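You operate a simulated robot arm through the tools that you are given. There is no shell and no other tool.

Carry out the task below with a simulated two-armed robot. There is one attempt and no reset: what you move stays moved.

## Task
Change the muddy water in the red basin with the yellow lever and rinse the red sponge stick clean.
Fine: tip it into the metal bucket, level it, fill to the white line from the red tap, spill none; press the stick out on the slotted plate and stand it back. Set down upright: what you pick out.

Only the result counts: the job must be done as asked and must still hold three seconds after the hand-in. Knocking over, shifting, dropping, spilling or breaking anything else fails it.

## Robot
Two 7-joint arms with fingered hands on one trunk that stands fixed in place. Base frame: the origin is at the foot of the trunk, x ahead of it, y to its left, z up; the work surface is at about z = 0.85. Units: m, degrees, N and s.
The left shoulder is at [0.026, 0.163, 1.14], the right one opposite. Payload 4 kg a hand.
The tool frame of a hand sits at the grasp point between the pads (the TCP): z along the fingers, y along the line on which they close. The tips reach 0.036 m beyond it. Largest opening 0.124 m; the body of the gripper starts 0.042 m behind the TCP. The gripper is a hand of 4 fingers: y runs from the thumb to the fingers, the wrist lies at [-0.015, -0.099, -0.189] in the tool frame, and closing takes about 1.5 s.
Orientation is that of the tool frame in the base frame, as a unit quaternion [x, y, z, w]. With the fingers straight down and the wrist toward the robot, the tool's x, y and z point along [0, 1, 0], [1, 0, 0] and [0, 0, -1] of the base frame.

## Interface
- The arms move only by the tool step_arm. It takes "left_commands", "right_commands" or both (then of equal length, played together; a hand with none holds still); each is a list of rows, each an object of numbers (a shift or turn left out is 0, a gripper value left out holds the last): "wx", "wy", "wz": the turn, a rotation vector about the tool's x, y, z in units of 60 degrees (1.0 is 60 degrees); "x", "y", "z": the shift along the tool's x, y, z in units of 400 mm (1.0 is 400 mm). In form: [{"wx": .., "wy": .., "wz": .., "x": .., "y": .., "z": ..}, ...]. A call has 1 to 20 rows; each row is the pose to reach, as a shift and turn from the pose commanded when the call began, along the tool's axes at that moment. "left_grip" and "right_grip" are, for a hand that has rows, the gripper command, from -1 (shut) to 1 (fully open), values between in proportion, set as the call begins (left out, the last holds). A call with a number of a shift or a turn outside -1 to 1 is refused whole. Each row takes 0.2 s and may step no farther than 0.05 m and 8.6 degrees from the row before; otherwise, or with a gripper value out of range, the whole call is refused. A pose out of reach is approached as far as the arm can. The call stops where the force on the tool passes 50 N (or 10 N more than at its start, if that is more) or the arm is blocked; 0.2 s more then pass. Each finger travels about 0.045 m/s and halts on what it meets, pressing with about 23 N; the grip force reading is that of the motor and also rises with nothing between the fingers. The clock runs only during rows and for 0.2 s after the last one: add rows that repeat a pose to give the fingers time. It gives the time, the measured TCP pose, the force on the tool (base axes), the opening and the grip force at its end, in the units of the frame above (readings bear some noise), with the torque about the TCP (base axes, N m) and any sound that the robot's microphone picked up.
- Cameras (640 x 400 px; columns grow to the right, rows downward): "scene" is now at [0.111, 0.0226, 1.3679]; the picture's right is [0.21, -0.98, -0.02], its down [-0.49, -0.09, -0.87] and it looks along [0.85, 0.19, -0.49] (base axes); focal length 227 px, centre (320, 200). "left" rides on the left gripper at [-0.075, -0.086, -0.123] in its tool frame; the picture's right is [-0.70, -0.34, 0.63], its down [0.64, -0.68, 0.35] and it looks along [0.32, 0.65, 0.69] (tool axes); focal length 275 px, centre (320, 200). "right" rides on the right gripper at [0.075, -0.086, -0.123] in its tool frame; the picture's right is [-0.70, 0.34, -0.63], its down [-0.64, -0.68, 0.35] and it looks along [-0.32, 0.65, 0.69] (tool axes); focal length 275 px, centre (320, 200). There is no depth. A picture from a camera that has moved, and an enlarged one, comes with that camera's place and axes in the base frame and with its lens. The place of the scene camera against the robot may be out by one fixed shift of up to 0.012 m in any direction.
- grab_frame(camera): a new picture of that camera. No time passes.
- raise_lower(by): slides the trunk up (or, below 0, down) by that many m; the arms and the scene camera ride with it, the base frame stays. It gives what a move gives, with no picture.
- curl_fingers(index, middle, ring, thumb_bend, thumb_turn, hand): sets how far each is bent, from 0 (flat) to 1 (curled in); at 0.3 the hand is open as for a grip, at 0.7 the pads meet at the TCP. One left out holds its place. A second passes; each finger stops where it meets its share of the squeeze, and holds until it gets a number again. A gripper value or a shape takes the hand back. It gives what a move gives, with no picture; readings hold the bend of each and the force on the fingers (four entries, about 0 where the hand has none), thumb and palm. thumb_turn goes from beside the hand (0) to across from the fingers (1), as for a grip.
- set_grasp(shape, hand): the hand has 4 fingers and takes this shape, open, in about a second: jaw (thumb against the fingers, like two jaws); tri (thumb and two fingers); tip (a fingertip pinch); poke (one finger out to press); point (the index stretched); flat (the hand flat); cup (the hand cupped); fist (a fist). The gripper value then closes the fingers along that shape, each until it touches; the sizes above hold for jaw. It gives what a move gives, with no picture.
- turn_head(pan, tilt): turns the head with the scene camera to pan (to the left, within 86 degrees either way) and tilt (down, from -29 to 69), counted from straight ahead of the robot. It gives what a move gives.
- enlarge(camera, box): a new picture of the part [left, top, right, bottom] of that camera's present view, enlarged. No time passes.
- close_job(): hands the job in; it is judged then, once.

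Nothing tells you positions but the pictures and the camera data. Unless the task says otherwise, let go and move clear before handing in.

The tools are called by a JSON object that holds its "api" and its "payload". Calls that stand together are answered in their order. step_arm: Moves the arms, as the interface text tells. Its arguments: {"type":"object","properties":{"left_commands":{"type":"array","items":{"type":"object","properties":{"wx":{"type":"number"},"wy":{"type":"number"},"wz":{"type":"number"},"x":{"type":"number"},"y":{"type":"number"},"z":{"type":"number"}}}},"left_grip":{"type":"number"},"right_commands":{"type":"array","items":{"type":"object","properties":{"wx":{"type":"number"},"wy":{"type":"number"},"wz":{"type":"number"},"x":{"type":"number"},"y":{"type":"number"},"z":{"type":"number"}}}},"right_grip":{"type":"number"}},"required":[]} The other tools are called the same way: raise_lower (by) slides the trunk up or down; set_grasp (shape, hand) gives the hand a shape; curl_fingers (index, middle, ring, thumb_bend, thumb_turn, hand) moves the fingers one by one; turn_head (pan, tilt) turns the head that bears the scene camera; grab_frame (camera) takes a picture; enlarge (camera, box) takes an enlarged picture of a part of a camera's view; close_job () hands the job in.

At the start:

```text
t: 0.0
left_position: [0.7727, 0.3932, 1.3175]
left_tcp_rot: [0.707, 0.707, 0.0, 0.0]
left_wrist_force: [1.2, 0.8, -0.6]
left_moment: [-0.03, -0.01, -0.02]
left_width: 0.1237
left_grip_force: 0.0
left_shape: jaw
left_bend: [0.3, 0.3, 0.3, 0.3, 0.98]
left_finger forces: [0.1, 0.1, 0.1, 0.0, 0.0, 0.0]
right_position: [0.7504, -0.3077, 1.2932]
right_tcp_rot: [0.707, 0.707, 0.0, -0.001]
right_wrist_force: [0.3, -0.3, 0.0]
right_moment: [-0.03, 0.0, 0.02]
right_width: 0.1235
right_grip_force: 0.0
right_shape: jaw
right_bend: [0.3, 0.3, 0.3, 0.3, 0.98]
right_finger forces: [0.0, 0.0, 0.1, 0.0, 0.0, 0.1]
trunk travel left (down, up): [-0.3, 0.178]
head pan, tilt: [12.2, 25.2]
```

scene: 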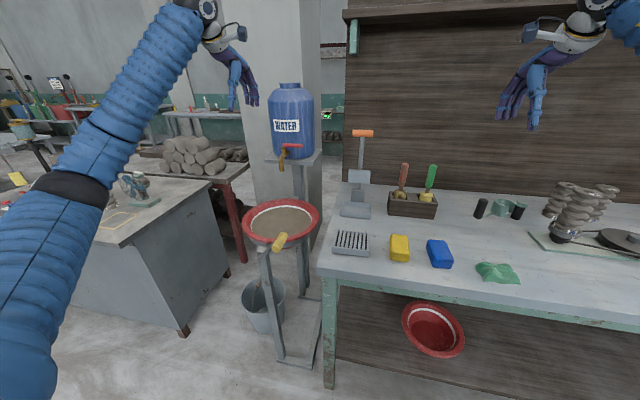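
right: 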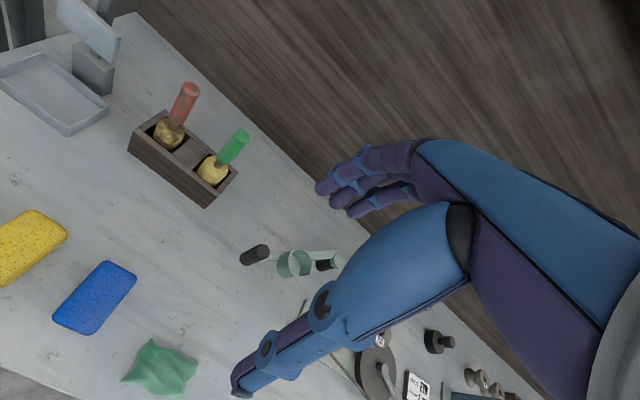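
left: 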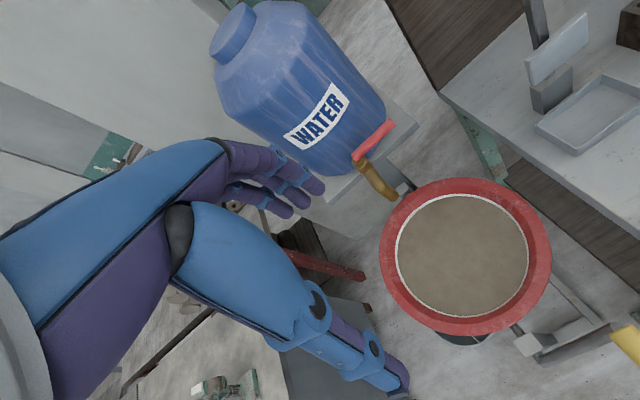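

I see a red basin with muddy water on a stand with a yellow lever, a blue water container with a red-handled tap above it, a metal bucket below, and a bench with a slotted plate and a stick box. I'll take closer looks before moving anything.

{"api": "enlarge", "payload": {"camera": "scene", "box": [220, 70, 380, 170]}}

{"api": "enlarge", "payload": {"camera": "scene", "box": [220, 180, 380, 280]}}

{"api": "enlarge", "payload": {"camera": "scene", "box": [220, 260, 380, 380]}}

{"api": "enlarge", "payload": {"camera": "scene", "box": [320, 120, 480, 220]}}

{"api": "enlarge", "payload": {"camera": "left", "box": [320, 80, 640, 400]}}

```text
4.00 times, centred on (300, 120) of scene
camera zoom: at [0.111, 0.0226, 1.3679], right [0.21, -0.98, -0.02], down [-0.49, -0.09, -0.87], along [0.85, 0.19, -0.49], focal length 910 px, centre (400, 520)
```

zoom: 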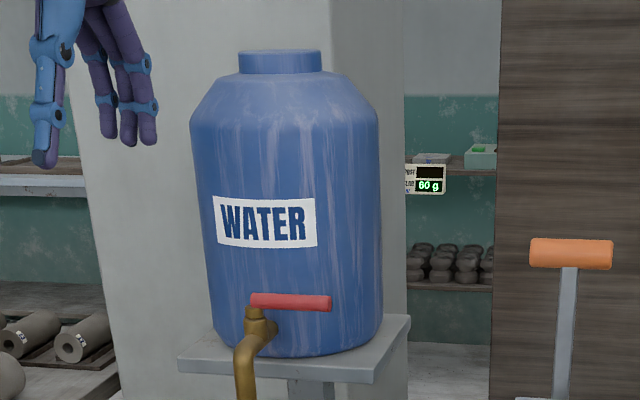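

```text
4.00 times, centred on (300, 230) of scene
camera zoom: at [0.111, 0.0226, 1.3679], right [0.21, -0.98, -0.02], down [-0.49, -0.09, -0.87], along [0.85, 0.19, -0.49], focal length 910 px, centre (400, 80)
```

zoom: 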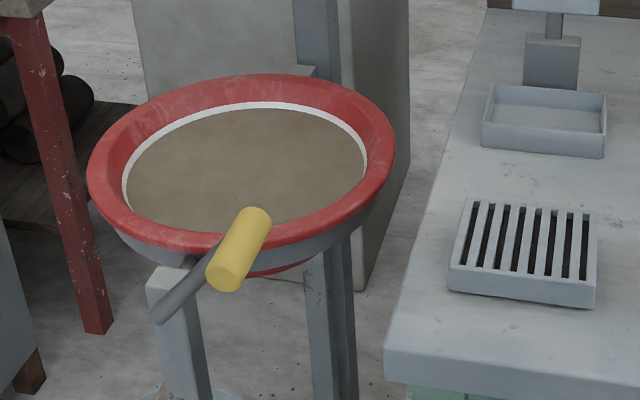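

```text
3.33 times, centred on (300, 320) of scene
camera zoom: at [0.111, 0.0226, 1.3679], right [0.21, -0.98, -0.02], down [-0.49, -0.09, -0.87], along [0.85, 0.19, -0.49], focal length 758 px, centre (387, -200)
```

zoom: 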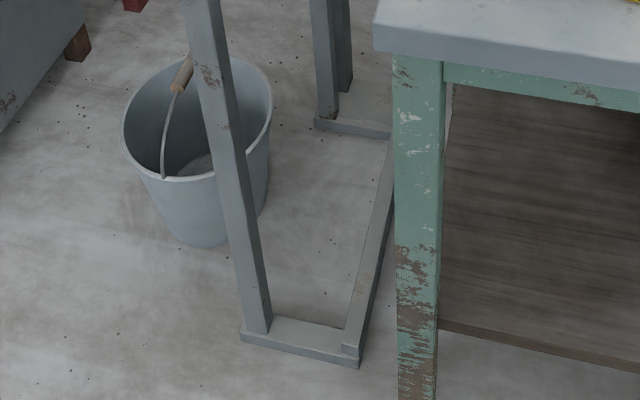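

```text
4.00 times, centred on (400, 170) of scene
camera zoom: at [0.111, 0.0226, 1.3679], right [0.21, -0.98, -0.02], down [-0.49, -0.09, -0.87], along [0.85, 0.19, -0.49], focal length 910 px, centre (0, 320)
```

zoom: 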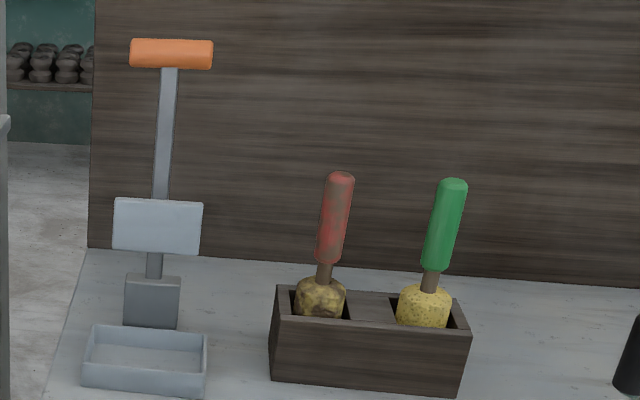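

```text
1.25 times, centred on (480, 240) of left
camera zoom: at [0.6881, 0.3195, 1.4389], right [-0.34, -0.7, -0.63], down [-0.68, 0.64, -0.35], along [0.65, 0.32, -0.69], focal length 344 px, centre (120, 150)
```

zoom: 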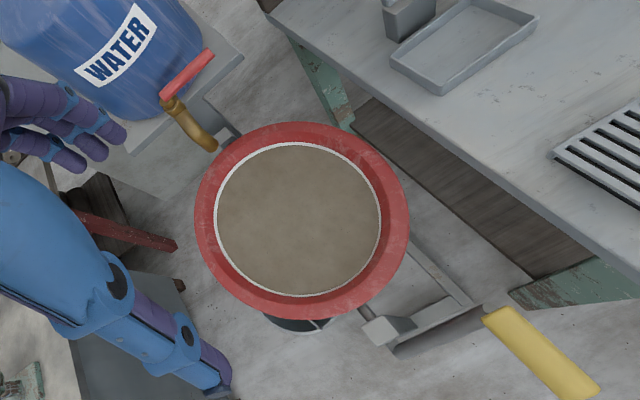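

The basin water surface seems to be near (0.887, 0.372, 0.79), the tap handle near (1.03, 0.30–0.385, 1.095) and the spout end near (0.98, 0.384, 1.0). I'll zoom in on the lever, tap, bucket and plate before planning.

{"api": "enlarge", "payload": {"camera": "scene", "box": [240, 215, 304, 255]}}

{"api": "enlarge", "payload": {"camera": "scene", "box": [260, 130, 324, 170]}}

{"api": "enlarge", "payload": {"camera": "scene", "box": [232, 270, 328, 370]}}

{"api": "enlarge", "payload": {"camera": "scene", "box": [320, 180, 400, 270]}}

{"api": "grab_frame", "payload": {"camera": "right"}}

{"api": "enlarge", "payload": {"camera": "left", "box": [480, 240, 640, 400]}}

{"api": "enlarge", "payload": {"camera": "left", "box": [320, 80, 440, 220]}}

```text
10.00 times, centred on (272, 235) of scene
camera zoom: at [0.111, 0.0226, 1.3679], right [0.21, -0.98, -0.02], down [-0.49, -0.09, -0.87], along [0.85, 0.19, -0.49], focal length 2274 px, centre (800, -150)
```

zoom: 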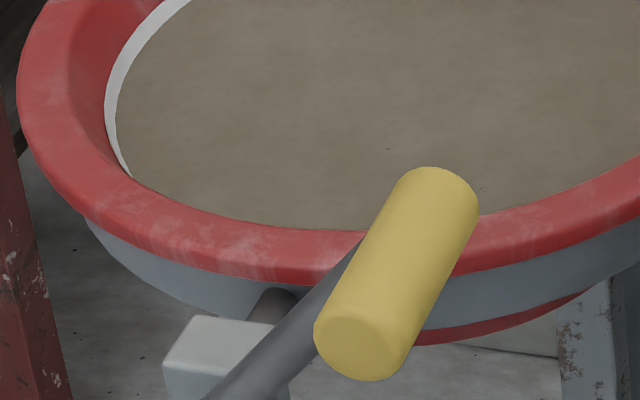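

```text
10.00 times, centred on (292, 150) of scene
camera zoom: at [0.111, 0.0226, 1.3679], right [0.21, -0.98, -0.02], down [-0.49, -0.09, -0.87], along [0.85, 0.19, -0.49], focal length 2274 px, centre (600, 700)
```

zoom: 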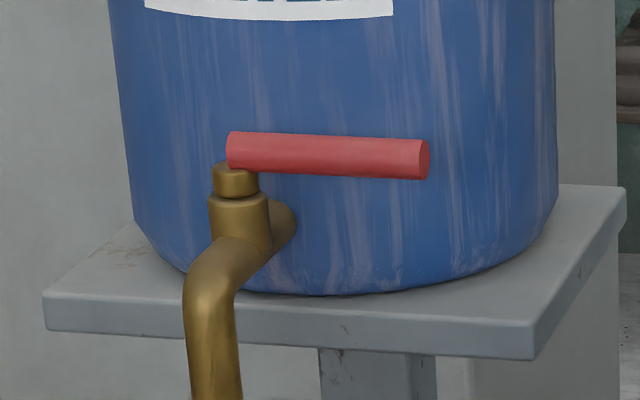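

```text
4.00 times, centred on (280, 320) of scene
camera zoom: at [0.111, 0.0226, 1.3679], right [0.21, -0.98, -0.02], down [-0.49, -0.09, -0.87], along [0.85, 0.19, -0.49], focal length 910 px, centre (480, -280)
```

zoom: 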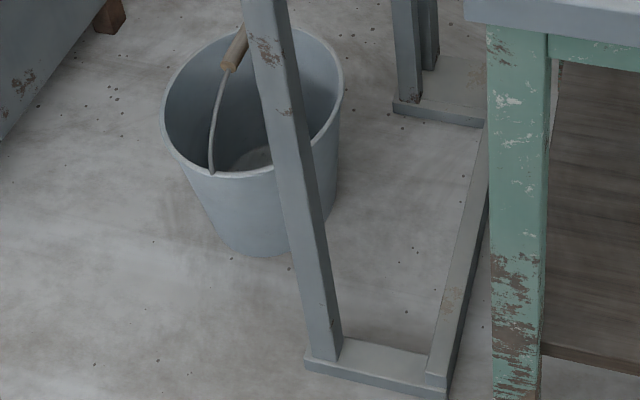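

```text
4.44 times, centred on (360, 225) of scene
camera zoom: at [0.111, 0.0226, 1.3679], right [0.21, -0.98, -0.02], down [-0.49, -0.09, -0.87], along [0.85, 0.19, -0.49], focal length 1010 px, centre (142, 89)
```

zoom: 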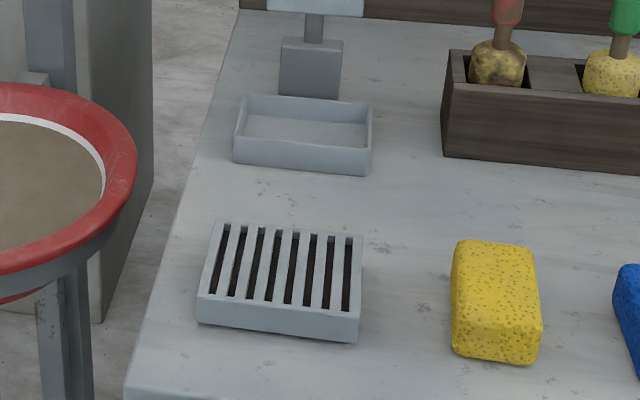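

```text
taken
camera right: at [0.664, -0.2329, 1.4168], right [0.34, -0.7, 0.63], down [-0.68, -0.64, -0.35], along [0.65, -0.32, -0.69], focal length 275 px, centre (320, 200)
```

right: 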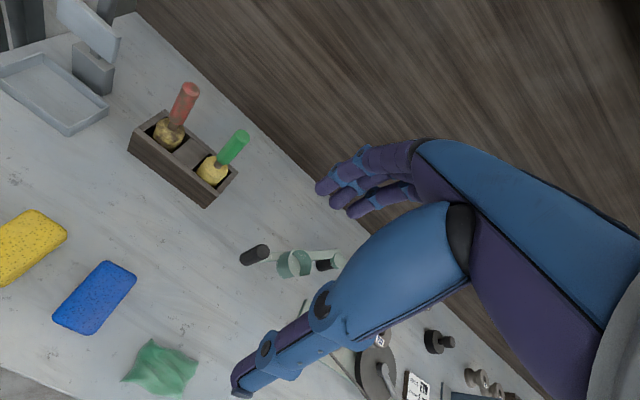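

```text
2.50 times, centred on (560, 320) of left
camera zoom: at [0.6881, 0.3195, 1.4389], right [-0.34, -0.7, -0.63], down [-0.68, 0.64, -0.35], along [0.65, 0.32, -0.69], focal length 688 px, centre (-280, -100)
```

zoom: 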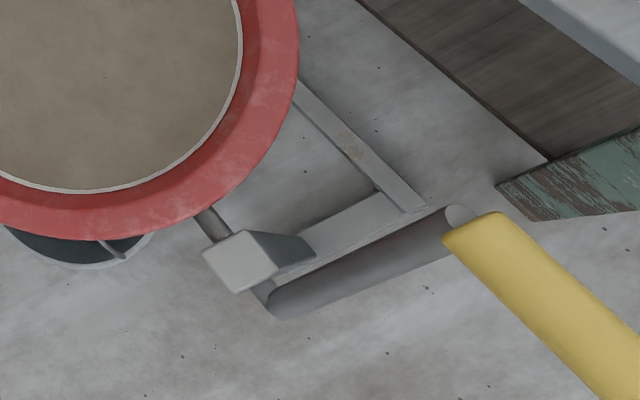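

```text
2.86 times, centred on (380, 150) of left
camera zoom: at [0.6881, 0.3195, 1.4389], right [-0.34, -0.7, -0.63], down [-0.68, 0.64, -0.35], along [0.65, 0.32, -0.69], focal length 786 px, centre (149, 343)
```

zoom: 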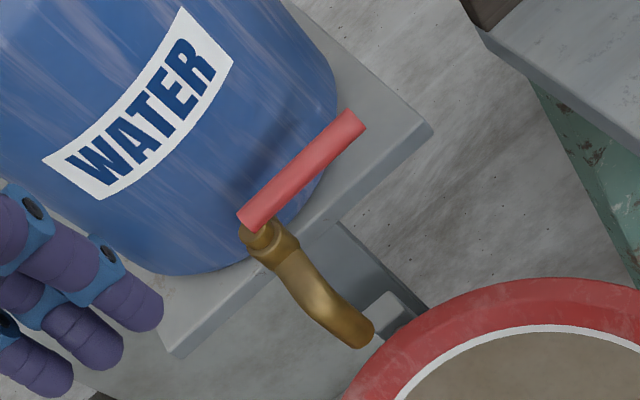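

The lever is a crank: its pivot is near (0.68, 0.38, 0.77), and the yellow grip runs along x at about (0.61–0.68, 0.27, 0.89). The bucket sits to the left of the basin under its left lip, so swinging the lever up and over to the left tips the basin into it. I'll bring the left hand over the lever, turned so it closes across the grip.

{"api": "step_arm", "payload": {"left_commands": [{"wz": 0.1428, "x": -0.043, "y": -0.047}, {"wz": 0.2857, "x": -0.086, "y": -0.094}, {"wz": 0.4285, "x": -0.129, "y": -0.141}, {"wz": 0.5714, "x": -0.171, "y": -0.189}, {"wz": 0.7142, "x": -0.214, "y": -0.236}, {"wz": 0.857, "x": -0.257, "y": -0.283}, {"wz": 1.0, "x": -0.3, "y": -0.33}], "left_grip": 1}}

```text
t: 1.6
left_position: [0.6415, 0.2727, 1.3158]
left_tcp_rot: [0.966, 0.258, -0.001, 0.001]
left_wrist_force: [-0.1, 0.7, 1.0]
left_moment: [0.03, -0.02, 0.0]
left_width: 0.1238
left_grip_force: 0.1
left_shape: jaw
left_bend: [0.3, 0.3, 0.3, 0.3, 0.98]
left_finger forces: [0.0, 0.1, 0.0, 0.0, 0.1, 0.1]
right_position: [0.749, -0.3083, 1.2942]
right_tcp_rot: [0.707, 0.707, 0.0, 0.0]
right_wrist_force: [0.0, 0.2, 0.4]
right_moment: [0.03, -0.01, -0.04]
right_width: 0.1235
right_grip_force: 0.1
right_shape: jaw
right_bend: [0.3, 0.3, 0.3, 0.3, 0.98]
right_finger forces: [0.0, 0.0, 0.0, 0.0, 0.0, 0.1]
trunk travel left (down, up): [-0.3, 0.178]
head pan, tilt: [12.2, 25.2]
```

The left hand is at (0.64, 0.27, 1.32), turned 60°. I'll complete the 90° turn and look at the lever from above.

{"api": "step_arm", "payload": {"left_commands": [{"wz": 0.125, "z": 0.03}, {"wz": 0.25, "z": 0.06}, {"wz": 0.375, "z": 0.09}, {"wz": 0.5, "z": 0.12}]}}

{"api": "grab_frame", "payload": {"camera": "left"}}

{"api": "grab_frame", "payload": {"camera": "scene"}}

```text
t: 2.6
left_position: [0.6406, 0.2746, 1.268]
left_tcp_rot: [1.0, -0.001, 0.0, -0.001]
left_wrist_force: [-1.0, 0.0, -0.2]
left_moment: [0.0, 0.0, 0.03]
left_width: 0.1237
left_grip_force: 0.1
left_shape: jaw
left_bend: [0.3, 0.3, 0.3, 0.3, 0.98]
left_finger forces: [0.0, 0.0, 0.1, 0.1, 0.0, 0.0]
right_position: [0.7499, -0.3072, 1.293]
right_tcp_rot: [0.707, 0.707, 0.0, -0.001]
right_wrist_force: [0.9, 0.2, 0.1]
right_moment: [0.03, 0.04, 0.01]
right_width: 0.1237
right_grip_force: 0.0
right_shape: jaw
right_bend: [0.3, 0.3, 0.3, 0.3, 0.98]
right_finger forces: [0.0, 0.0, 0.1, 0.0, 0.0, 0.1]
trunk travel left (down, up): [-0.3, 0.178]
head pan, tilt: [12.2, 25.2]
```

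```text
taken
camera left: at [0.5669, 0.3622, 1.3901], right [-0.7, 0.34, -0.63], down [0.65, 0.68, -0.35], along [0.31, -0.65, -0.69], focal length 275 px, centre (320, 200)
```

left: 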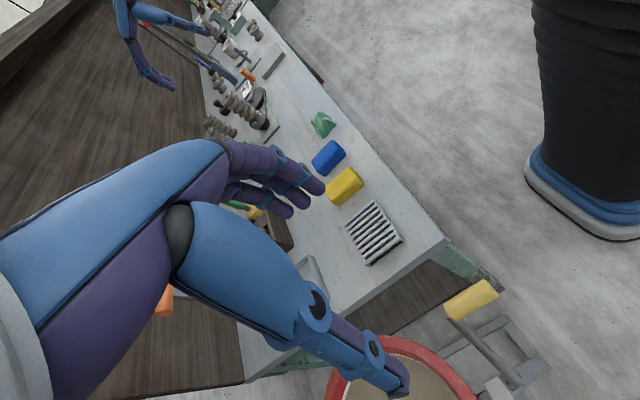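

```text
taken
camera scene: at [0.1114, 0.0226, 1.3679], right [0.21, -0.98, -0.02], down [-0.49, -0.09, -0.87], along [0.85, 0.19, -0.49], focal length 227 px, centre (320, 200)
```

scene: 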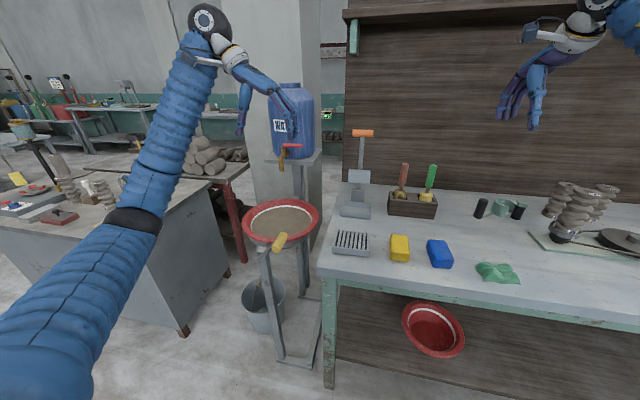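

The hand now closes along the base y direction. I'll zoom on the lever from this new angle to fix its geometry.

{"api": "enlarge", "payload": {"camera": "left", "box": [400, 260, 560, 400]}}

{"api": "enlarge", "payload": {"camera": "scene", "box": [230, 190, 330, 260]}}

```text
2.86 times, centred on (480, 330) of left
camera zoom: at [0.5669, 0.3622, 1.3901], right [-0.7, 0.34, -0.63], down [0.65, 0.68, -0.35], along [0.31, -0.65, -0.69], focal length 786 px, centre (-137, -171)
```

zoom: 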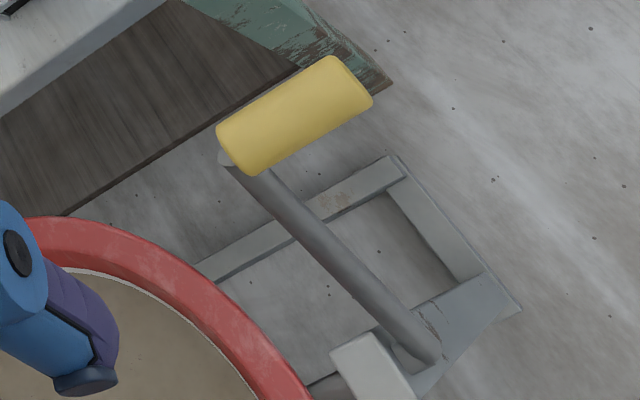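

```text
5.71 times, centred on (280, 225) of scene
camera zoom: at [0.1114, 0.0226, 1.3679], right [0.21, -0.98, -0.02], down [-0.49, -0.09, -0.87], along [0.85, 0.19, -0.49], focal length 1299 px, centre (549, 57)
```

zoom: 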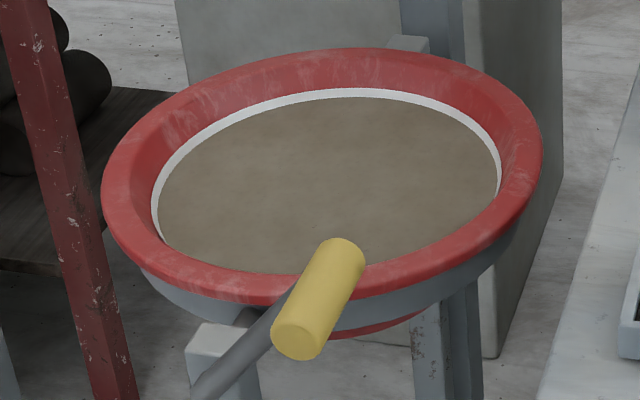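

The yellow grip is about 0.03 m thick and 0.07 m long, centred near (0.635, 0.273, 0.908). I'll tilt the left hand so the fingers point toward the pivot and go to a standoff above the grip.

{"api": "step_arm", "payload": {"left_commands": [{"wx": 0.075, "x": -0.002, "y": 0.026, "z": 0.077}, {"wx": 0.15, "x": -0.004, "y": 0.0525, "z": 0.154}, {"wx": 0.225, "x": -0.006, "y": 0.079, "z": 0.231}, {"wx": 0.3, "x": -0.008, "y": 0.105, "z": 0.309}, {"wx": 0.375, "x": -0.01, "y": 0.131, "z": 0.386}, {"wx": 0.45, "x": -0.012, "y": 0.1575, "z": 0.463}, {"wx": 0.525, "x": -0.014, "y": 0.184, "z": 0.54}, {"wx": 0.6, "x": -0.015, "y": 0.21, "z": 0.6175}]}}

{"api": "grab_frame", "payload": {"camera": "left"}}

{"api": "grab_frame", "payload": {"camera": "scene"}}

```text
t: 4.4
left_position: [0.6351, 0.1881, 1.0207]
left_tcp_rot: [0.951, 0.0, 0.0, -0.31]
left_wrist_force: [-0.1, 0.7, -1.0]
left_moment: [0.0, 0.0, -0.01]
left_width: 0.1236
left_grip_force: 0.1
left_shape: jaw
left_bend: [0.3, 0.3, 0.3, 0.3, 0.98]
left_finger forces: [0.0, 0.0, 0.1, 0.1, 0.1, 0.0]
right_position: [0.7507, -0.308, 1.2938]
right_tcp_rot: [0.707, 0.708, -0.001, 0.0]
right_wrist_force: [0.9, 0.3, 0.1]
right_moment: [0.03, 0.01, 0.0]
right_width: 0.1237
right_grip_force: 0.1
right_shape: jaw
right_bend: [0.3, 0.3, 0.3, 0.3, 0.98]
right_finger forces: [0.0, 0.0, 0.0, 0.0, 0.1, 0.0]
trunk travel left (down, up): [-0.3, 0.178]
head pan, tilt: [12.2, 25.2]
```

```text
taken
camera left: at [0.5606, 0.1861, 1.1698], right [-0.7, 0.65, -0.31], down [0.64, 0.75, 0.12], along [0.32, -0.12, -0.94], focal length 275 px, centre (320, 200)
```

left: 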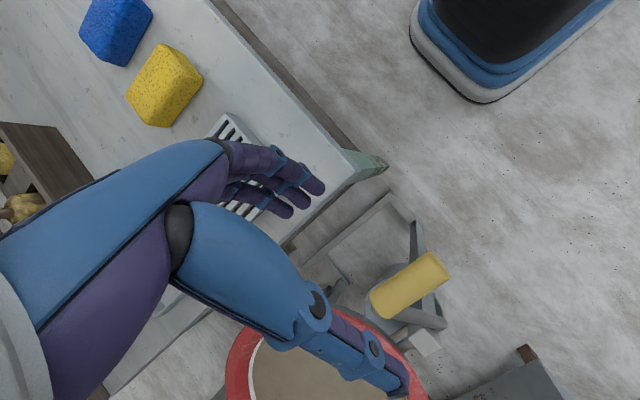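

```text
taken
camera scene: at [0.1117, 0.022, 1.3678], right [0.21, -0.98, -0.02], down [-0.49, -0.09, -0.87], along [0.85, 0.19, -0.49], focal length 227 px, centre (320, 200)
```

scene: 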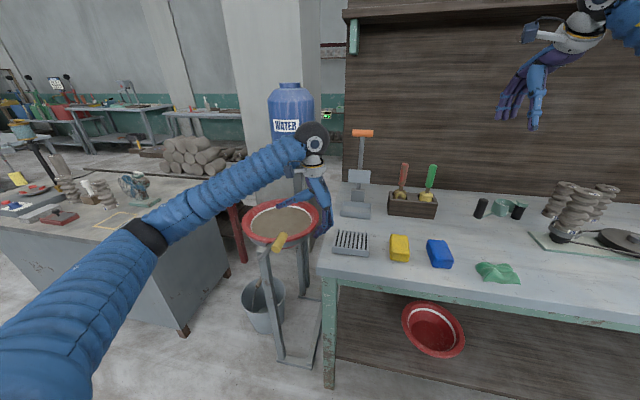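

The hand is lined up with the grip. I'll advance along the tool axis most of the way and check.

{"api": "step_arm", "payload": {"left_commands": [{"z": 0.06}, {"z": 0.12}, {"z": 0.18}, {"z": 0.23}]}}

{"api": "grab_frame", "payload": {"camera": "left"}}

{"api": "enlarge", "payload": {"camera": "scene", "box": [230, 170, 350, 260]}}

```text
t: 5.4
left_position: [0.6364, 0.2431, 0.9467]
left_tcp_rot: [0.951, 0.0, 0.0, -0.309]
left_wrist_force: [-0.6, 0.2, 0.1]
left_moment: [-0.01, -0.03, -0.02]
left_width: 0.1237
left_grip_force: 0.0
left_shape: jaw
left_bend: [0.3, 0.3, 0.3, 0.3, 0.98]
left_finger forces: [0.0, 0.1, 0.0, 0.1, 0.0, 0.0]
right_position: [0.7496, -0.3086, 1.2936]
right_tcp_rot: [0.707, 0.707, -0.001, -0.001]
right_wrist_force: [-0.1, -0.1, -0.1]
right_moment: [0.01, -0.05, 0.02]
right_width: 0.1236
right_grip_force: 0.1
right_shape: jaw
right_bend: [0.3, 0.3, 0.3, 0.3, 0.98]
right_finger forces: [0.0, 0.0, 0.0, 0.0, 0.0, 0.1]
trunk travel left (down, up): [-0.3, 0.178]
head pan, tilt: [12.2, 25.2]
```

```text
taken
camera left: at [0.5615, 0.2415, 1.0963], right [-0.7, 0.65, -0.31], down [0.64, 0.75, 0.12], along [0.32, -0.12, -0.94], focal length 275 px, centre (320, 200)
```

left: 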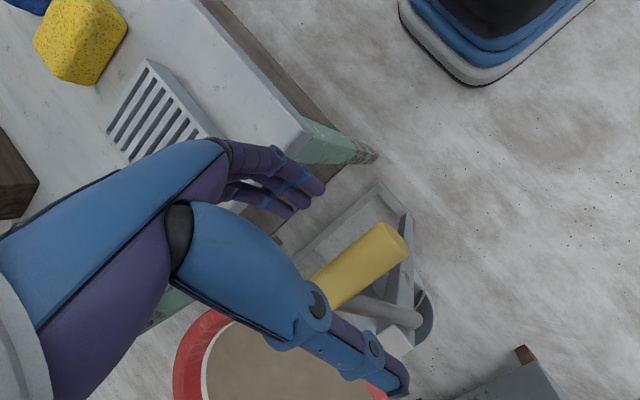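

```text
4.44 times, centred on (290, 215) of scene
camera zoom: at [0.111, 0.0228, 1.3679], right [0.21, -0.98, -0.02], down [-0.49, -0.09, -0.87], along [0.85, 0.19, -0.49], focal length 1010 px, centre (453, 133)
```

zoom: 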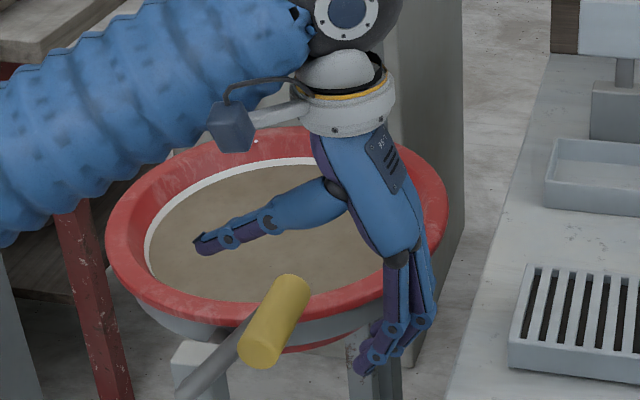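

The grip lies between thumb and fingers. I'll go the last 46 mm and look again before closing.

{"api": "step_arm", "payload": {"left_commands": [{"z": 0.04}, {"z": 0.08}, {"z": 0.115}]}}

{"api": "grab_frame", "payload": {"camera": "left"}}

{"api": "enlarge", "payload": {"camera": "scene", "box": [230, 170, 350, 260]}}

```text
t: 6.2
left_position: [0.6358, 0.2702, 0.9093]
left_tcp_rot: [0.951, 0.0, -0.001, -0.309]
left_wrist_force: [0.6, -0.2, -0.2]
left_moment: [0.0, 0.02, 0.0]
left_width: 0.1239
left_grip_force: 0.1
left_shape: jaw
left_bend: [0.3, 0.3, 0.3, 0.3, 0.98]
left_finger forces: [0.1, 0.0, 0.0, 0.0, 0.1, 0.1]
right_position: [0.75, -0.3081, 1.2941]
right_tcp_rot: [0.708, 0.707, 0.0, 0.0]
right_wrist_force: [0.0, 0.0, 0.5]
right_moment: [0.02, 0.01, -0.02]
right_width: 0.1236
right_grip_force: 0.1
right_shape: jaw
right_bend: [0.3, 0.3, 0.3, 0.3, 0.98]
right_finger forces: [0.1, 0.1, 0.0, 0.0, 0.0, 0.0]
trunk travel left (down, up): [-0.3, 0.178]
head pan, tilt: [12.2, 25.2]
```

```text
taken
camera left: at [0.5611, 0.2688, 1.0592], right [-0.7, 0.65, -0.31], down [0.64, 0.75, 0.12], along [0.32, -0.12, -0.94], focal length 275 px, centre (320, 200)
```

left: 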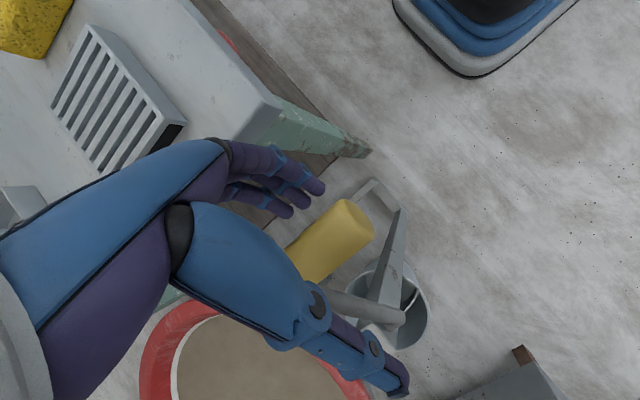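

```text
4.44 times, centred on (290, 215) of scene
camera zoom: at [0.111, 0.023, 1.3679], right [0.21, -0.98, -0.02], down [-0.49, -0.09, -0.87], along [0.85, 0.19, -0.49], focal length 1010 px, centre (453, 133)
```

zoom: 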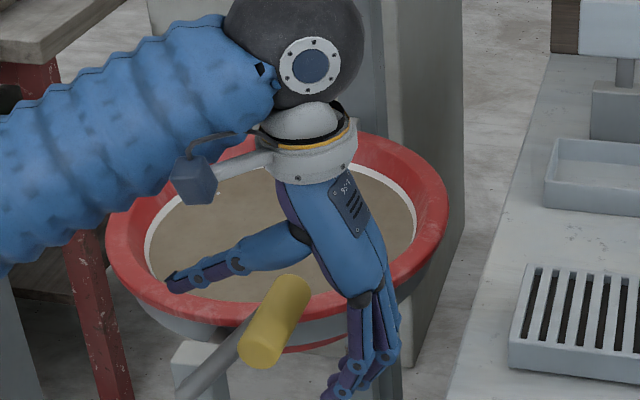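

The TCP is on the grip axis. I'll close to about 0.04 m to cage the 0.03 m grip loosely.

{"api": "step_arm", "payload": {"left_commands": [{"z": 0}, {"z": 0}, {"z": 0}, {"z": 0}, {"z": 0}, {"z": 0}, {"z": 0}], "left_grip": -0.35}}

{"api": "grab_frame", "payload": {"camera": "left"}}

{"api": "enlarge", "payload": {"camera": "scene", "box": [230, 170, 350, 260]}}

```text
t: 7.8
left_position: [0.6352, 0.27, 0.9104]
left_tcp_rot: [0.951, 0.0, 0.0, -0.308]
left_wrist_force: [0.6, 6.2, 4.8]
left_moment: [0.02, 0.03, -0.03]
left_width: 0.0447
left_grip_force: 0.0
left_shape: jaw
left_bend: [0.5, 0.53, 0.52, 0.59, 1.0]
left_finger forces: [0.1, 0.0, 0.0, 0.0, 7.1, 0.0]
right_position: [0.7505, -0.3071, 1.2935]
right_tcp_rot: [0.708, 0.707, 0.0, 0.0]
right_wrist_force: [0.0, 0.9, -0.5]
right_moment: [-0.01, -0.01, -0.02]
right_width: 0.1238
right_grip_force: 0.1
right_shape: jaw
right_bend: [0.3, 0.3, 0.3, 0.3, 0.98]
right_finger forces: [0.0, 0.0, 0.1, 0.0, 0.0, 0.1]
trunk travel left (down, up): [-0.3, 0.178]
head pan, tilt: [12.2, 25.2]
```

```text
taken
camera left: at [0.5609, 0.269, 1.0598], right [-0.7, 0.64, -0.31], down [0.64, 0.76, 0.12], along [0.32, -0.12, -0.94], focal length 275 px, centre (320, 200)
```

left: 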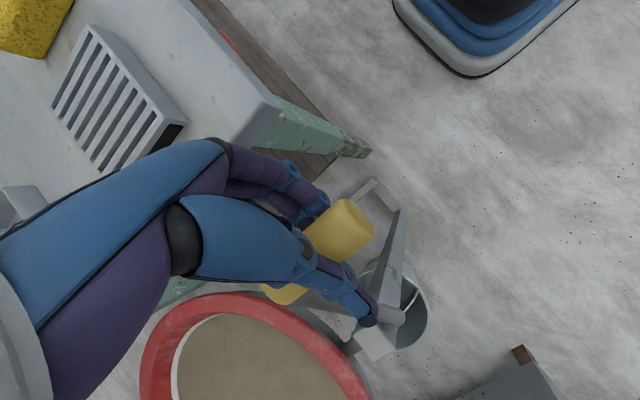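

```text
4.44 times, centred on (290, 215) of scene
camera zoom: at [0.1108, 0.023, 1.368], right [0.21, -0.98, -0.02], down [-0.49, -0.09, -0.87], along [0.85, 0.19, -0.49], focal length 1010 px, centre (453, 133)
```

zoom: 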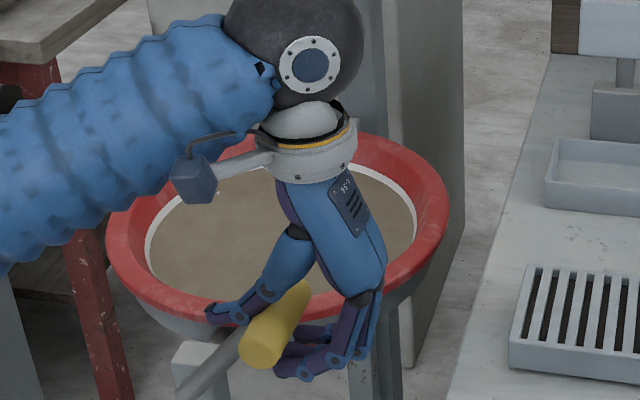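

The thumb touches the grip and the fingers don't yet. I'll shift the hand slightly to the thumb side to centre it and close a little more.

{"api": "step_arm", "payload": {"left_commands": [{"y": -0.01}, {"y": -0.018}, {"y": -0.018}, {"y": -0.018}], "left_grip": -0.45}}

```text
t: 8.8
left_position: [0.6348, 0.2752, 0.9154]
left_tcp_rot: [0.951, 0.0, 0.0, -0.31]
left_wrist_force: [0.1, 0.2, -1.4]
left_moment: [0.0, 0.02, 0.0]
left_width: 0.0356
left_grip_force: 0.0
left_shape: jaw
left_bend: [0.53, 0.56, 0.54, 0.62, 1.0]
left_finger forces: [0.0, 0.0, 0.0, 0.0, 1.2, 0.1]
right_position: [0.7501, -0.3096, 1.2959]
right_tcp_rot: [0.707, 0.707, -0.001, 0.0]
right_wrist_force: [0.2, 0.3, 1.1]
right_moment: [-0.01, 0.06, 0.0]
right_width: 0.1234
right_grip_force: 0.1
right_shape: jaw
right_bend: [0.3, 0.3, 0.3, 0.3, 0.98]
right_finger forces: [0.0, 0.0, 0.1, 0.1, 0.0, 0.1]
trunk travel left (down, up): [-0.3, 0.178]
head pan, tilt: [12.2, 25.2]
```

The grip is caged with about 5 mm of play. I'll make a slow 6° test arc about the pivot and check forces and the basin.

{"api": "step_arm", "payload": {"left_commands": [{"wx": -0.0167, "y": -0.0076, "z": 0.0001}, {"wx": -0.0333, "y": -0.0152, "z": 0.0003}, {"wx": -0.05, "y": -0.0228, "z": 0.0006}, {"wx": -0.0667, "y": -0.0303, "z": 0.0011}, {"wx": -0.0833, "y": -0.0379, "z": 0.0017}, {"wx": -0.1, "y": -0.0455, "z": 0.0024}]}}

{"api": "enlarge", "payload": {"camera": "scene", "box": [230, 170, 350, 260]}}

```text
t: 10.2
left_position: [0.6353, 0.291, 0.9247]
left_tcp_rot: [0.966, -0.002, 0.001, -0.259]
left_wrist_force: [-3.3, -4.6, -8.5]
left_moment: [0.06, 0.13, -0.08]
left_width: 0.0356
left_grip_force: 0.0
left_shape: jaw
left_bend: [0.5, 0.55, 0.52, 0.62, 1.0]
left_finger forces: [5.0, 0.4, 4.2, 0.1, 0.0, 0.0]
right_position: [0.7502, -0.3091, 1.2927]
right_tcp_rot: [0.708, 0.707, 0.0, -0.001]
right_wrist_force: [0.2, 0.5, 0.2]
right_moment: [0.02, -0.04, 0.0]
right_width: 0.1235
right_grip_force: 0.0
right_shape: jaw
right_bend: [0.3, 0.3, 0.3, 0.3, 0.98]
right_finger forces: [0.0, 0.0, 0.0, 0.0, 0.0, 0.0]
trunk travel left (down, up): [-0.3, 0.178]
head pan, tilt: [12.2, 25.2]
```

```text
4.44 times, centred on (290, 215) of scene
camera zoom: at [0.1113, 0.0225, 1.3678], right [0.21, -0.98, -0.02], down [-0.49, -0.09, -0.87], along [0.85, 0.19, -0.49], focal length 1010 px, centre (453, 133)
```

zoom: 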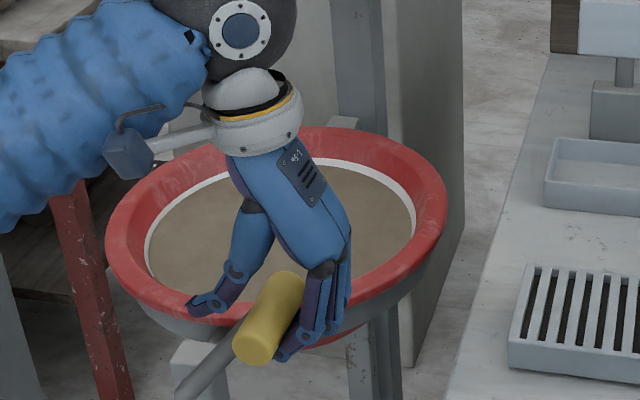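

The basin moves with the lever under about 9 N. I'll continue slowly, 10° over 2 s.

{"api": "step_arm", "payload": {"left_commands": [{"wx": -0.0167, "y": -0.0074, "z": 0.0001}, {"wx": -0.0333, "y": -0.0148, "z": 0.0003}, {"wx": -0.05, "y": -0.0222, "z": 0.0006}, {"wx": -0.0667, "y": -0.0296, "z": 0.001}, {"wx": -0.0833, "y": -0.037, "z": 0.0016}, {"wx": -0.1, "y": -0.0444, "z": 0.0023}, {"wx": -0.1167, "y": -0.0518, "z": 0.0032}, {"wx": -0.1333, "y": -0.0591, "z": 0.0041}, {"wx": -0.15, "y": -0.0665, "z": 0.0052}, {"wx": -0.1667, "y": -0.0738, "z": 0.0065}]}}

{"api": "enlarge", "payload": {"camera": "scene", "box": [220, 170, 350, 370]}}

{"api": "grab_frame", "payload": {"camera": "left"}}

```text
t: 12.4
left_position: [0.6354, 0.3188, 0.9368]
left_tcp_rot: [0.985, 0.0, 0.0, -0.174]
left_wrist_force: [-0.4, -4.7, -1.5]
left_moment: [-0.02, 0.03, -0.07]
left_width: 0.0353
left_grip_force: 0.1
left_shape: jaw
left_bend: [0.51, 0.56, 0.53, 0.62, 1.0]
left_finger forces: [2.4, 0.0, 2.2, 0.0, 0.1, 0.1]
right_position: [0.7499, -0.3077, 1.2941]
right_tcp_rot: [0.707, 0.707, 0.0, 0.0]
right_wrist_force: [0.5, 0.3, -0.2]
right_moment: [-0.01, -0.01, 0.01]
right_width: 0.1238
right_grip_force: 0.1
right_shape: jaw
right_bend: [0.3, 0.3, 0.3, 0.3, 0.98]
right_finger forces: [0.1, 0.0, 0.0, 0.0, 0.0, 0.1]
trunk travel left (down, up): [-0.3, 0.178]
head pan, tilt: [12.2, 25.2]
```

```text
2.00 times, centred on (285, 270) of scene
camera zoom: at [0.1109, 0.0224, 1.368], right [0.21, -0.98, -0.02], down [-0.49, -0.09, -0.87], along [0.85, 0.19, -0.49], focal length 455 px, centre (390, 60)
```

zoom: 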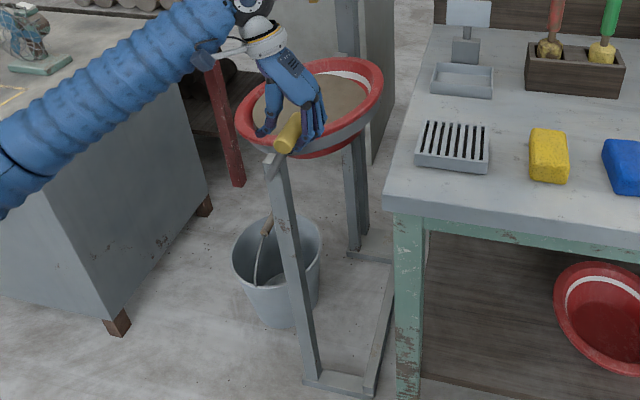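

```text
taken
camera left: at [0.561, 0.3582, 1.0807], right [-0.7, 0.53, -0.48], down [0.64, 0.76, -0.09], along [0.32, -0.37, -0.87], focal length 275 px, centre (320, 200)
```

left: 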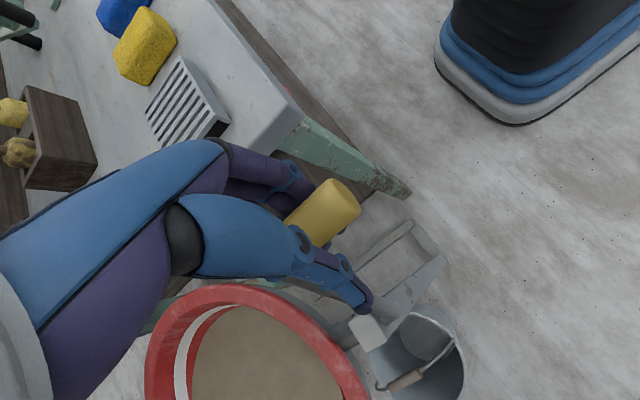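

The basin is now tilted to the left with the white line showing on the right. I'll zoom in on the left lip and bucket.

{"api": "enlarge", "payload": {"camera": "scene", "box": [230, 185, 326, 265]}}

{"api": "enlarge", "payload": {"camera": "left", "box": [120, 260, 500, 400]}}

```text
5.00 times, centred on (278, 225) of scene
camera zoom: at [0.1109, 0.0224, 1.368], right [0.21, -0.98, -0.02], down [-0.49, -0.09, -0.87], along [0.85, 0.19, -0.49], focal length 1137 px, centre (530, 75)
```

zoom: 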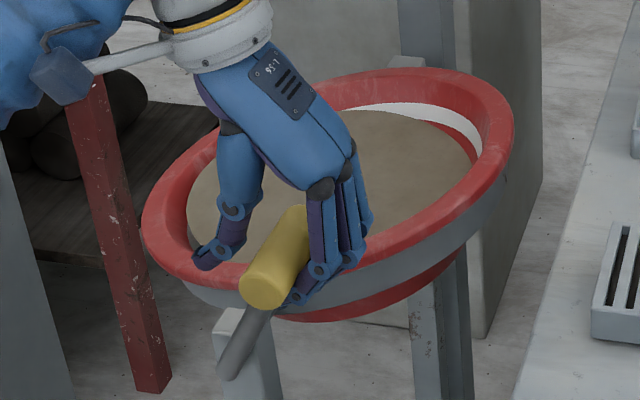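

```text
1.68 times, centred on (310, 330) of left
camera zoom: at [0.561, 0.3582, 1.0807], right [-0.7, 0.53, -0.48], down [0.64, 0.76, -0.09], along [0.32, -0.37, -0.87], focal length 464 px, centre (337, -19)
```

zoom: 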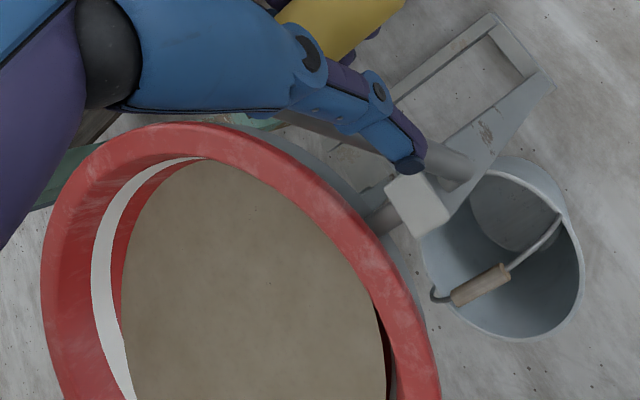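

The water is near the left lip now. I'll continue more slowly, 5° over 2 s, and watch where the stream goes.

{"api": "step_arm", "payload": {"left_commands": [{"wx": -0.0083, "y": -0.0037, "z": 0}, {"wx": -0.0167, "y": -0.0074, "z": 0.0001}, {"wx": -0.025, "y": -0.0111, "z": 0.0001}, {"wx": -0.0333, "y": -0.0148, "z": 0.0003}, {"wx": -0.0417, "y": -0.0185, "z": 0.0004}, {"wx": -0.05, "y": -0.0222, "z": 0.0006}, {"wx": -0.0583, "y": -0.0259, "z": 0.0008}, {"wx": -0.0667, "y": -0.0296, "z": 0.001}, {"wx": -0.075, "y": -0.0333, "z": 0.0013}, {"wx": -0.0833, "y": -0.037, "z": 0.0016}]}}

{"api": "enlarge", "payload": {"camera": "scene", "box": [220, 185, 340, 345]}}

{"api": "enlarge", "payload": {"camera": "left", "box": [120, 200, 520, 400]}}

```text
t: 14.6
left_position: [0.6344, 0.333, 0.9411]
left_tcp_rot: [0.991, 0.0, 0.0, -0.13]
left_wrist_force: [0.4, -4.0, -2.7]
left_moment: [-0.05, 0.01, -0.02]
left_width: 0.0352
left_grip_force: 0.0
left_shape: jaw
left_bend: [0.51, 0.56, 0.53, 0.62, 1.0]
left_finger forces: [1.9, 0.0, 1.7, 0.0, 0.1, 0.0]
right_position: [0.7496, -0.3072, 1.2938]
right_tcp_rot: [0.707, 0.707, -0.001, 0.0]
right_wrist_force: [0.0, -0.3, 0.0]
right_moment: [0.01, 0.03, -0.02]
right_width: 0.1236
right_grip_force: 0.1
right_shape: jaw
right_bend: [0.3, 0.3, 0.3, 0.3, 0.98]
right_finger forces: [0.0, 0.0, 0.0, 0.0, 0.1, 0.0]
trunk travel left (down, up): [-0.3, 0.178]
head pan, tilt: [12.2, 25.2]
```

```text
2.50 times, centred on (280, 265) of scene
camera zoom: at [0.1111, 0.0224, 1.368], right [0.21, -0.98, -0.02], down [-0.49, -0.09, -0.87], along [0.85, 0.19, -0.49], focal length 568 px, centre (420, 38)
```

zoom: 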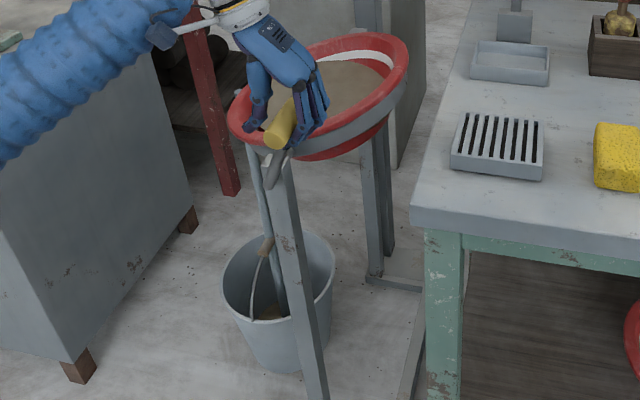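

```text
1.60 times, centred on (320, 300) of left
camera zoom: at [0.5605, 0.3845, 1.0814], right [-0.7, 0.49, -0.52], down [0.64, 0.75, -0.16], along [0.32, -0.45, -0.84], focal length 440 px, centre (320, 40)
```

zoom: 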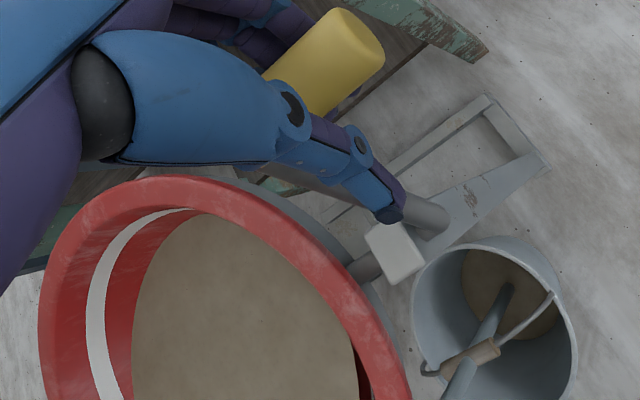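

The stream is landing inside the bucket. I'll continue at the same slow rate.

{"api": "step_arm", "payload": {"left_commands": [{"wx": -0.0083, "y": -0.0037, "z": 0}, {"wx": -0.0167, "y": -0.0074, "z": 0.0001}, {"wx": -0.025, "y": -0.0111, "z": 0.0001}, {"wx": -0.0333, "y": -0.0148, "z": 0.0003}, {"wx": -0.0417, "y": -0.0185, "z": 0.0004}, {"wx": -0.05, "y": -0.0222, "z": 0.0006}, {"wx": -0.0583, "y": -0.0259, "z": 0.0008}, {"wx": -0.0667, "y": -0.0296, "z": 0.001}, {"wx": -0.075, "y": -0.0333, "z": 0.0013}, {"wx": -0.0833, "y": -0.037, "z": 0.0016}]}}

{"api": "enlarge", "payload": {"camera": "scene", "box": [220, 185, 340, 345]}}

{"api": "enlarge", "payload": {"camera": "left", "box": [120, 200, 520, 400]}}

```text
t: 16.8
left_position: [0.6351, 0.3466, 0.9453]
left_tcp_rot: [0.996, -0.001, 0.0, -0.087]
left_wrist_force: [-0.8, -4.0, -1.0]
left_moment: [-0.01, 0.06, -0.04]
left_width: 0.0351
left_grip_force: 0.1
left_shape: jaw
left_bend: [0.51, 0.56, 0.53, 0.62, 1.0]
left_finger forces: [2.1, 0.1, 1.7, 0.0, 0.0, 0.0]
right_position: [0.7505, -0.3078, 1.2947]
right_tcp_rot: [0.707, 0.707, 0.0, 0.0]
right_wrist_force: [0.1, 0.4, -0.3]
right_moment: [-0.03, 0.0, 0.0]
right_width: 0.1238
right_grip_force: 0.1
right_shape: jaw
right_bend: [0.3, 0.3, 0.3, 0.3, 0.98]
right_finger forces: [0.0, 0.1, 0.1, 0.0, 0.1, 0.1]
trunk travel left (down, up): [-0.3, 0.178]
head pan, tilt: [12.2, 25.2]
```

```text
2.50 times, centred on (280, 265) of scene
camera zoom: at [0.111, 0.0224, 1.368], right [0.21, -0.98, -0.02], down [-0.49, -0.09, -0.87], along [0.85, 0.19, -0.49], focal length 568 px, centre (420, 38)
```

zoom: 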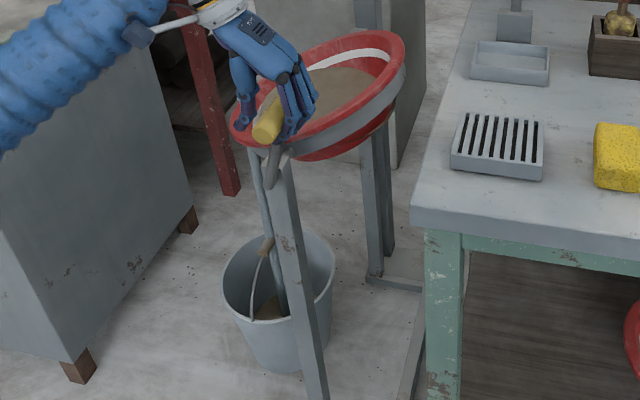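

```text
1.60 times, centred on (320, 300) of left
camera zoom: at [0.5611, 0.4114, 1.0798], right [-0.7, 0.44, -0.57], down [0.65, 0.73, -0.22], along [0.31, -0.52, -0.79], focal length 440 px, centre (320, 40)
```

zoom: 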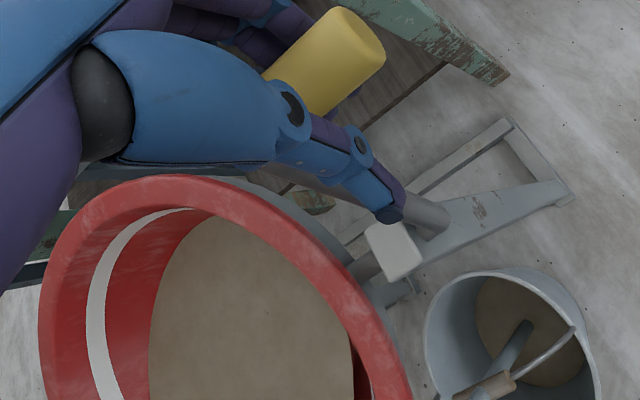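

The pour stays inside the bucket and the force is low. I'll continue 10° over 4 s.

{"api": "step_arm", "payload": {"left_commands": [{"wx": -0.0083, "y": -0.0037, "z": 0}, {"wx": -0.0167, "y": -0.0074, "z": 0.0001}, {"wx": -0.025, "y": -0.0111, "z": 0.0001}, {"wx": -0.0333, "y": -0.0148, "z": 0.0003}, {"wx": -0.0417, "y": -0.0185, "z": 0.0004}, {"wx": -0.05, "y": -0.0222, "z": 0.0006}, {"wx": -0.0583, "y": -0.0259, "z": 0.0008}, {"wx": -0.0667, "y": -0.0296, "z": 0.001}, {"wx": -0.075, "y": -0.0333, "z": 0.0013}, {"wx": -0.0833, "y": -0.037, "z": 0.0016}, {"wx": -0.0917, "y": -0.0407, "z": 0.002}, {"wx": -0.1, "y": -0.0444, "z": 0.0023}, {"wx": -0.1083, "y": -0.0481, "z": 0.0027}, {"wx": -0.1167, "y": -0.0518, "z": 0.0032}, {"wx": -0.125, "y": -0.0555, "z": 0.0036}, {"wx": -0.1333, "y": -0.0591, "z": 0.0041}, {"wx": -0.1417, "y": -0.0628, "z": 0.0047}, {"wx": -0.15, "y": -0.0665, "z": 0.0052}, {"wx": -0.1583, "y": -0.0701, "z": 0.0058}, {"wx": -0.1667, "y": -0.0738, "z": 0.0065}]}}

{"api": "enlarge", "payload": {"camera": "scene", "box": [220, 185, 340, 345]}}

{"api": "enlarge", "payload": {"camera": "left", "box": [120, 200, 520, 400]}}

```text
t: 21.0
left_position: [0.6348, 0.3768, 0.9478]
left_tcp_rot: [1.0, 0.0, 0.0, 0.0]
left_wrist_force: [-0.7, -3.2, -0.7]
left_moment: [-0.03, 0.05, -0.04]
left_width: 0.035
left_grip_force: 0.1
left_shape: jaw
left_bend: [0.51, 0.56, 0.53, 0.62, 1.0]
left_finger forces: [1.9, 0.1, 1.9, 0.1, 0.0, 0.0]
right_position: [0.7508, -0.3082, 1.293]
right_tcp_rot: [0.707, 0.707, 0.0, 0.0]
right_wrist_force: [0.4, -0.1, -0.6]
right_moment: [-0.01, -0.02, -0.02]
right_width: 0.1237
right_grip_force: 0.0
right_shape: jaw
right_bend: [0.3, 0.3, 0.3, 0.3, 0.98]
right_finger forces: [0.1, 0.1, 0.0, 0.0, 0.0, 0.0]
trunk travel left (down, up): [-0.3, 0.178]
head pan, tilt: [12.2, 25.2]
```

```text
2.50 times, centred on (280, 265) of scene
camera zoom: at [0.1109, 0.0224, 1.368], right [0.21, -0.98, -0.02], down [-0.49, -0.09, -0.87], along [0.85, 0.19, -0.49], focal length 568 px, centre (420, 38)
```

zoom: 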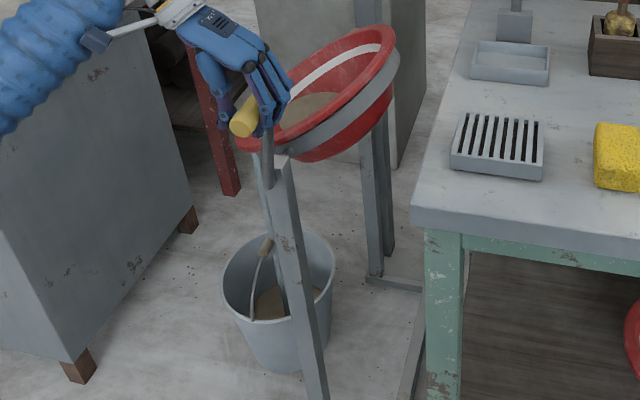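

```text
1.60 times, centred on (320, 300) of left
camera zoom: at [0.561, 0.4638, 1.0698], right [-0.7, 0.34, -0.63], down [0.64, 0.68, -0.35], along [0.32, -0.65, -0.69], focal length 440 px, centre (320, 40)
```

zoom: 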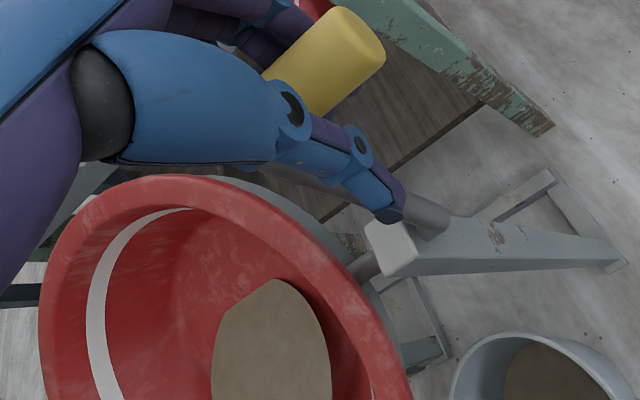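

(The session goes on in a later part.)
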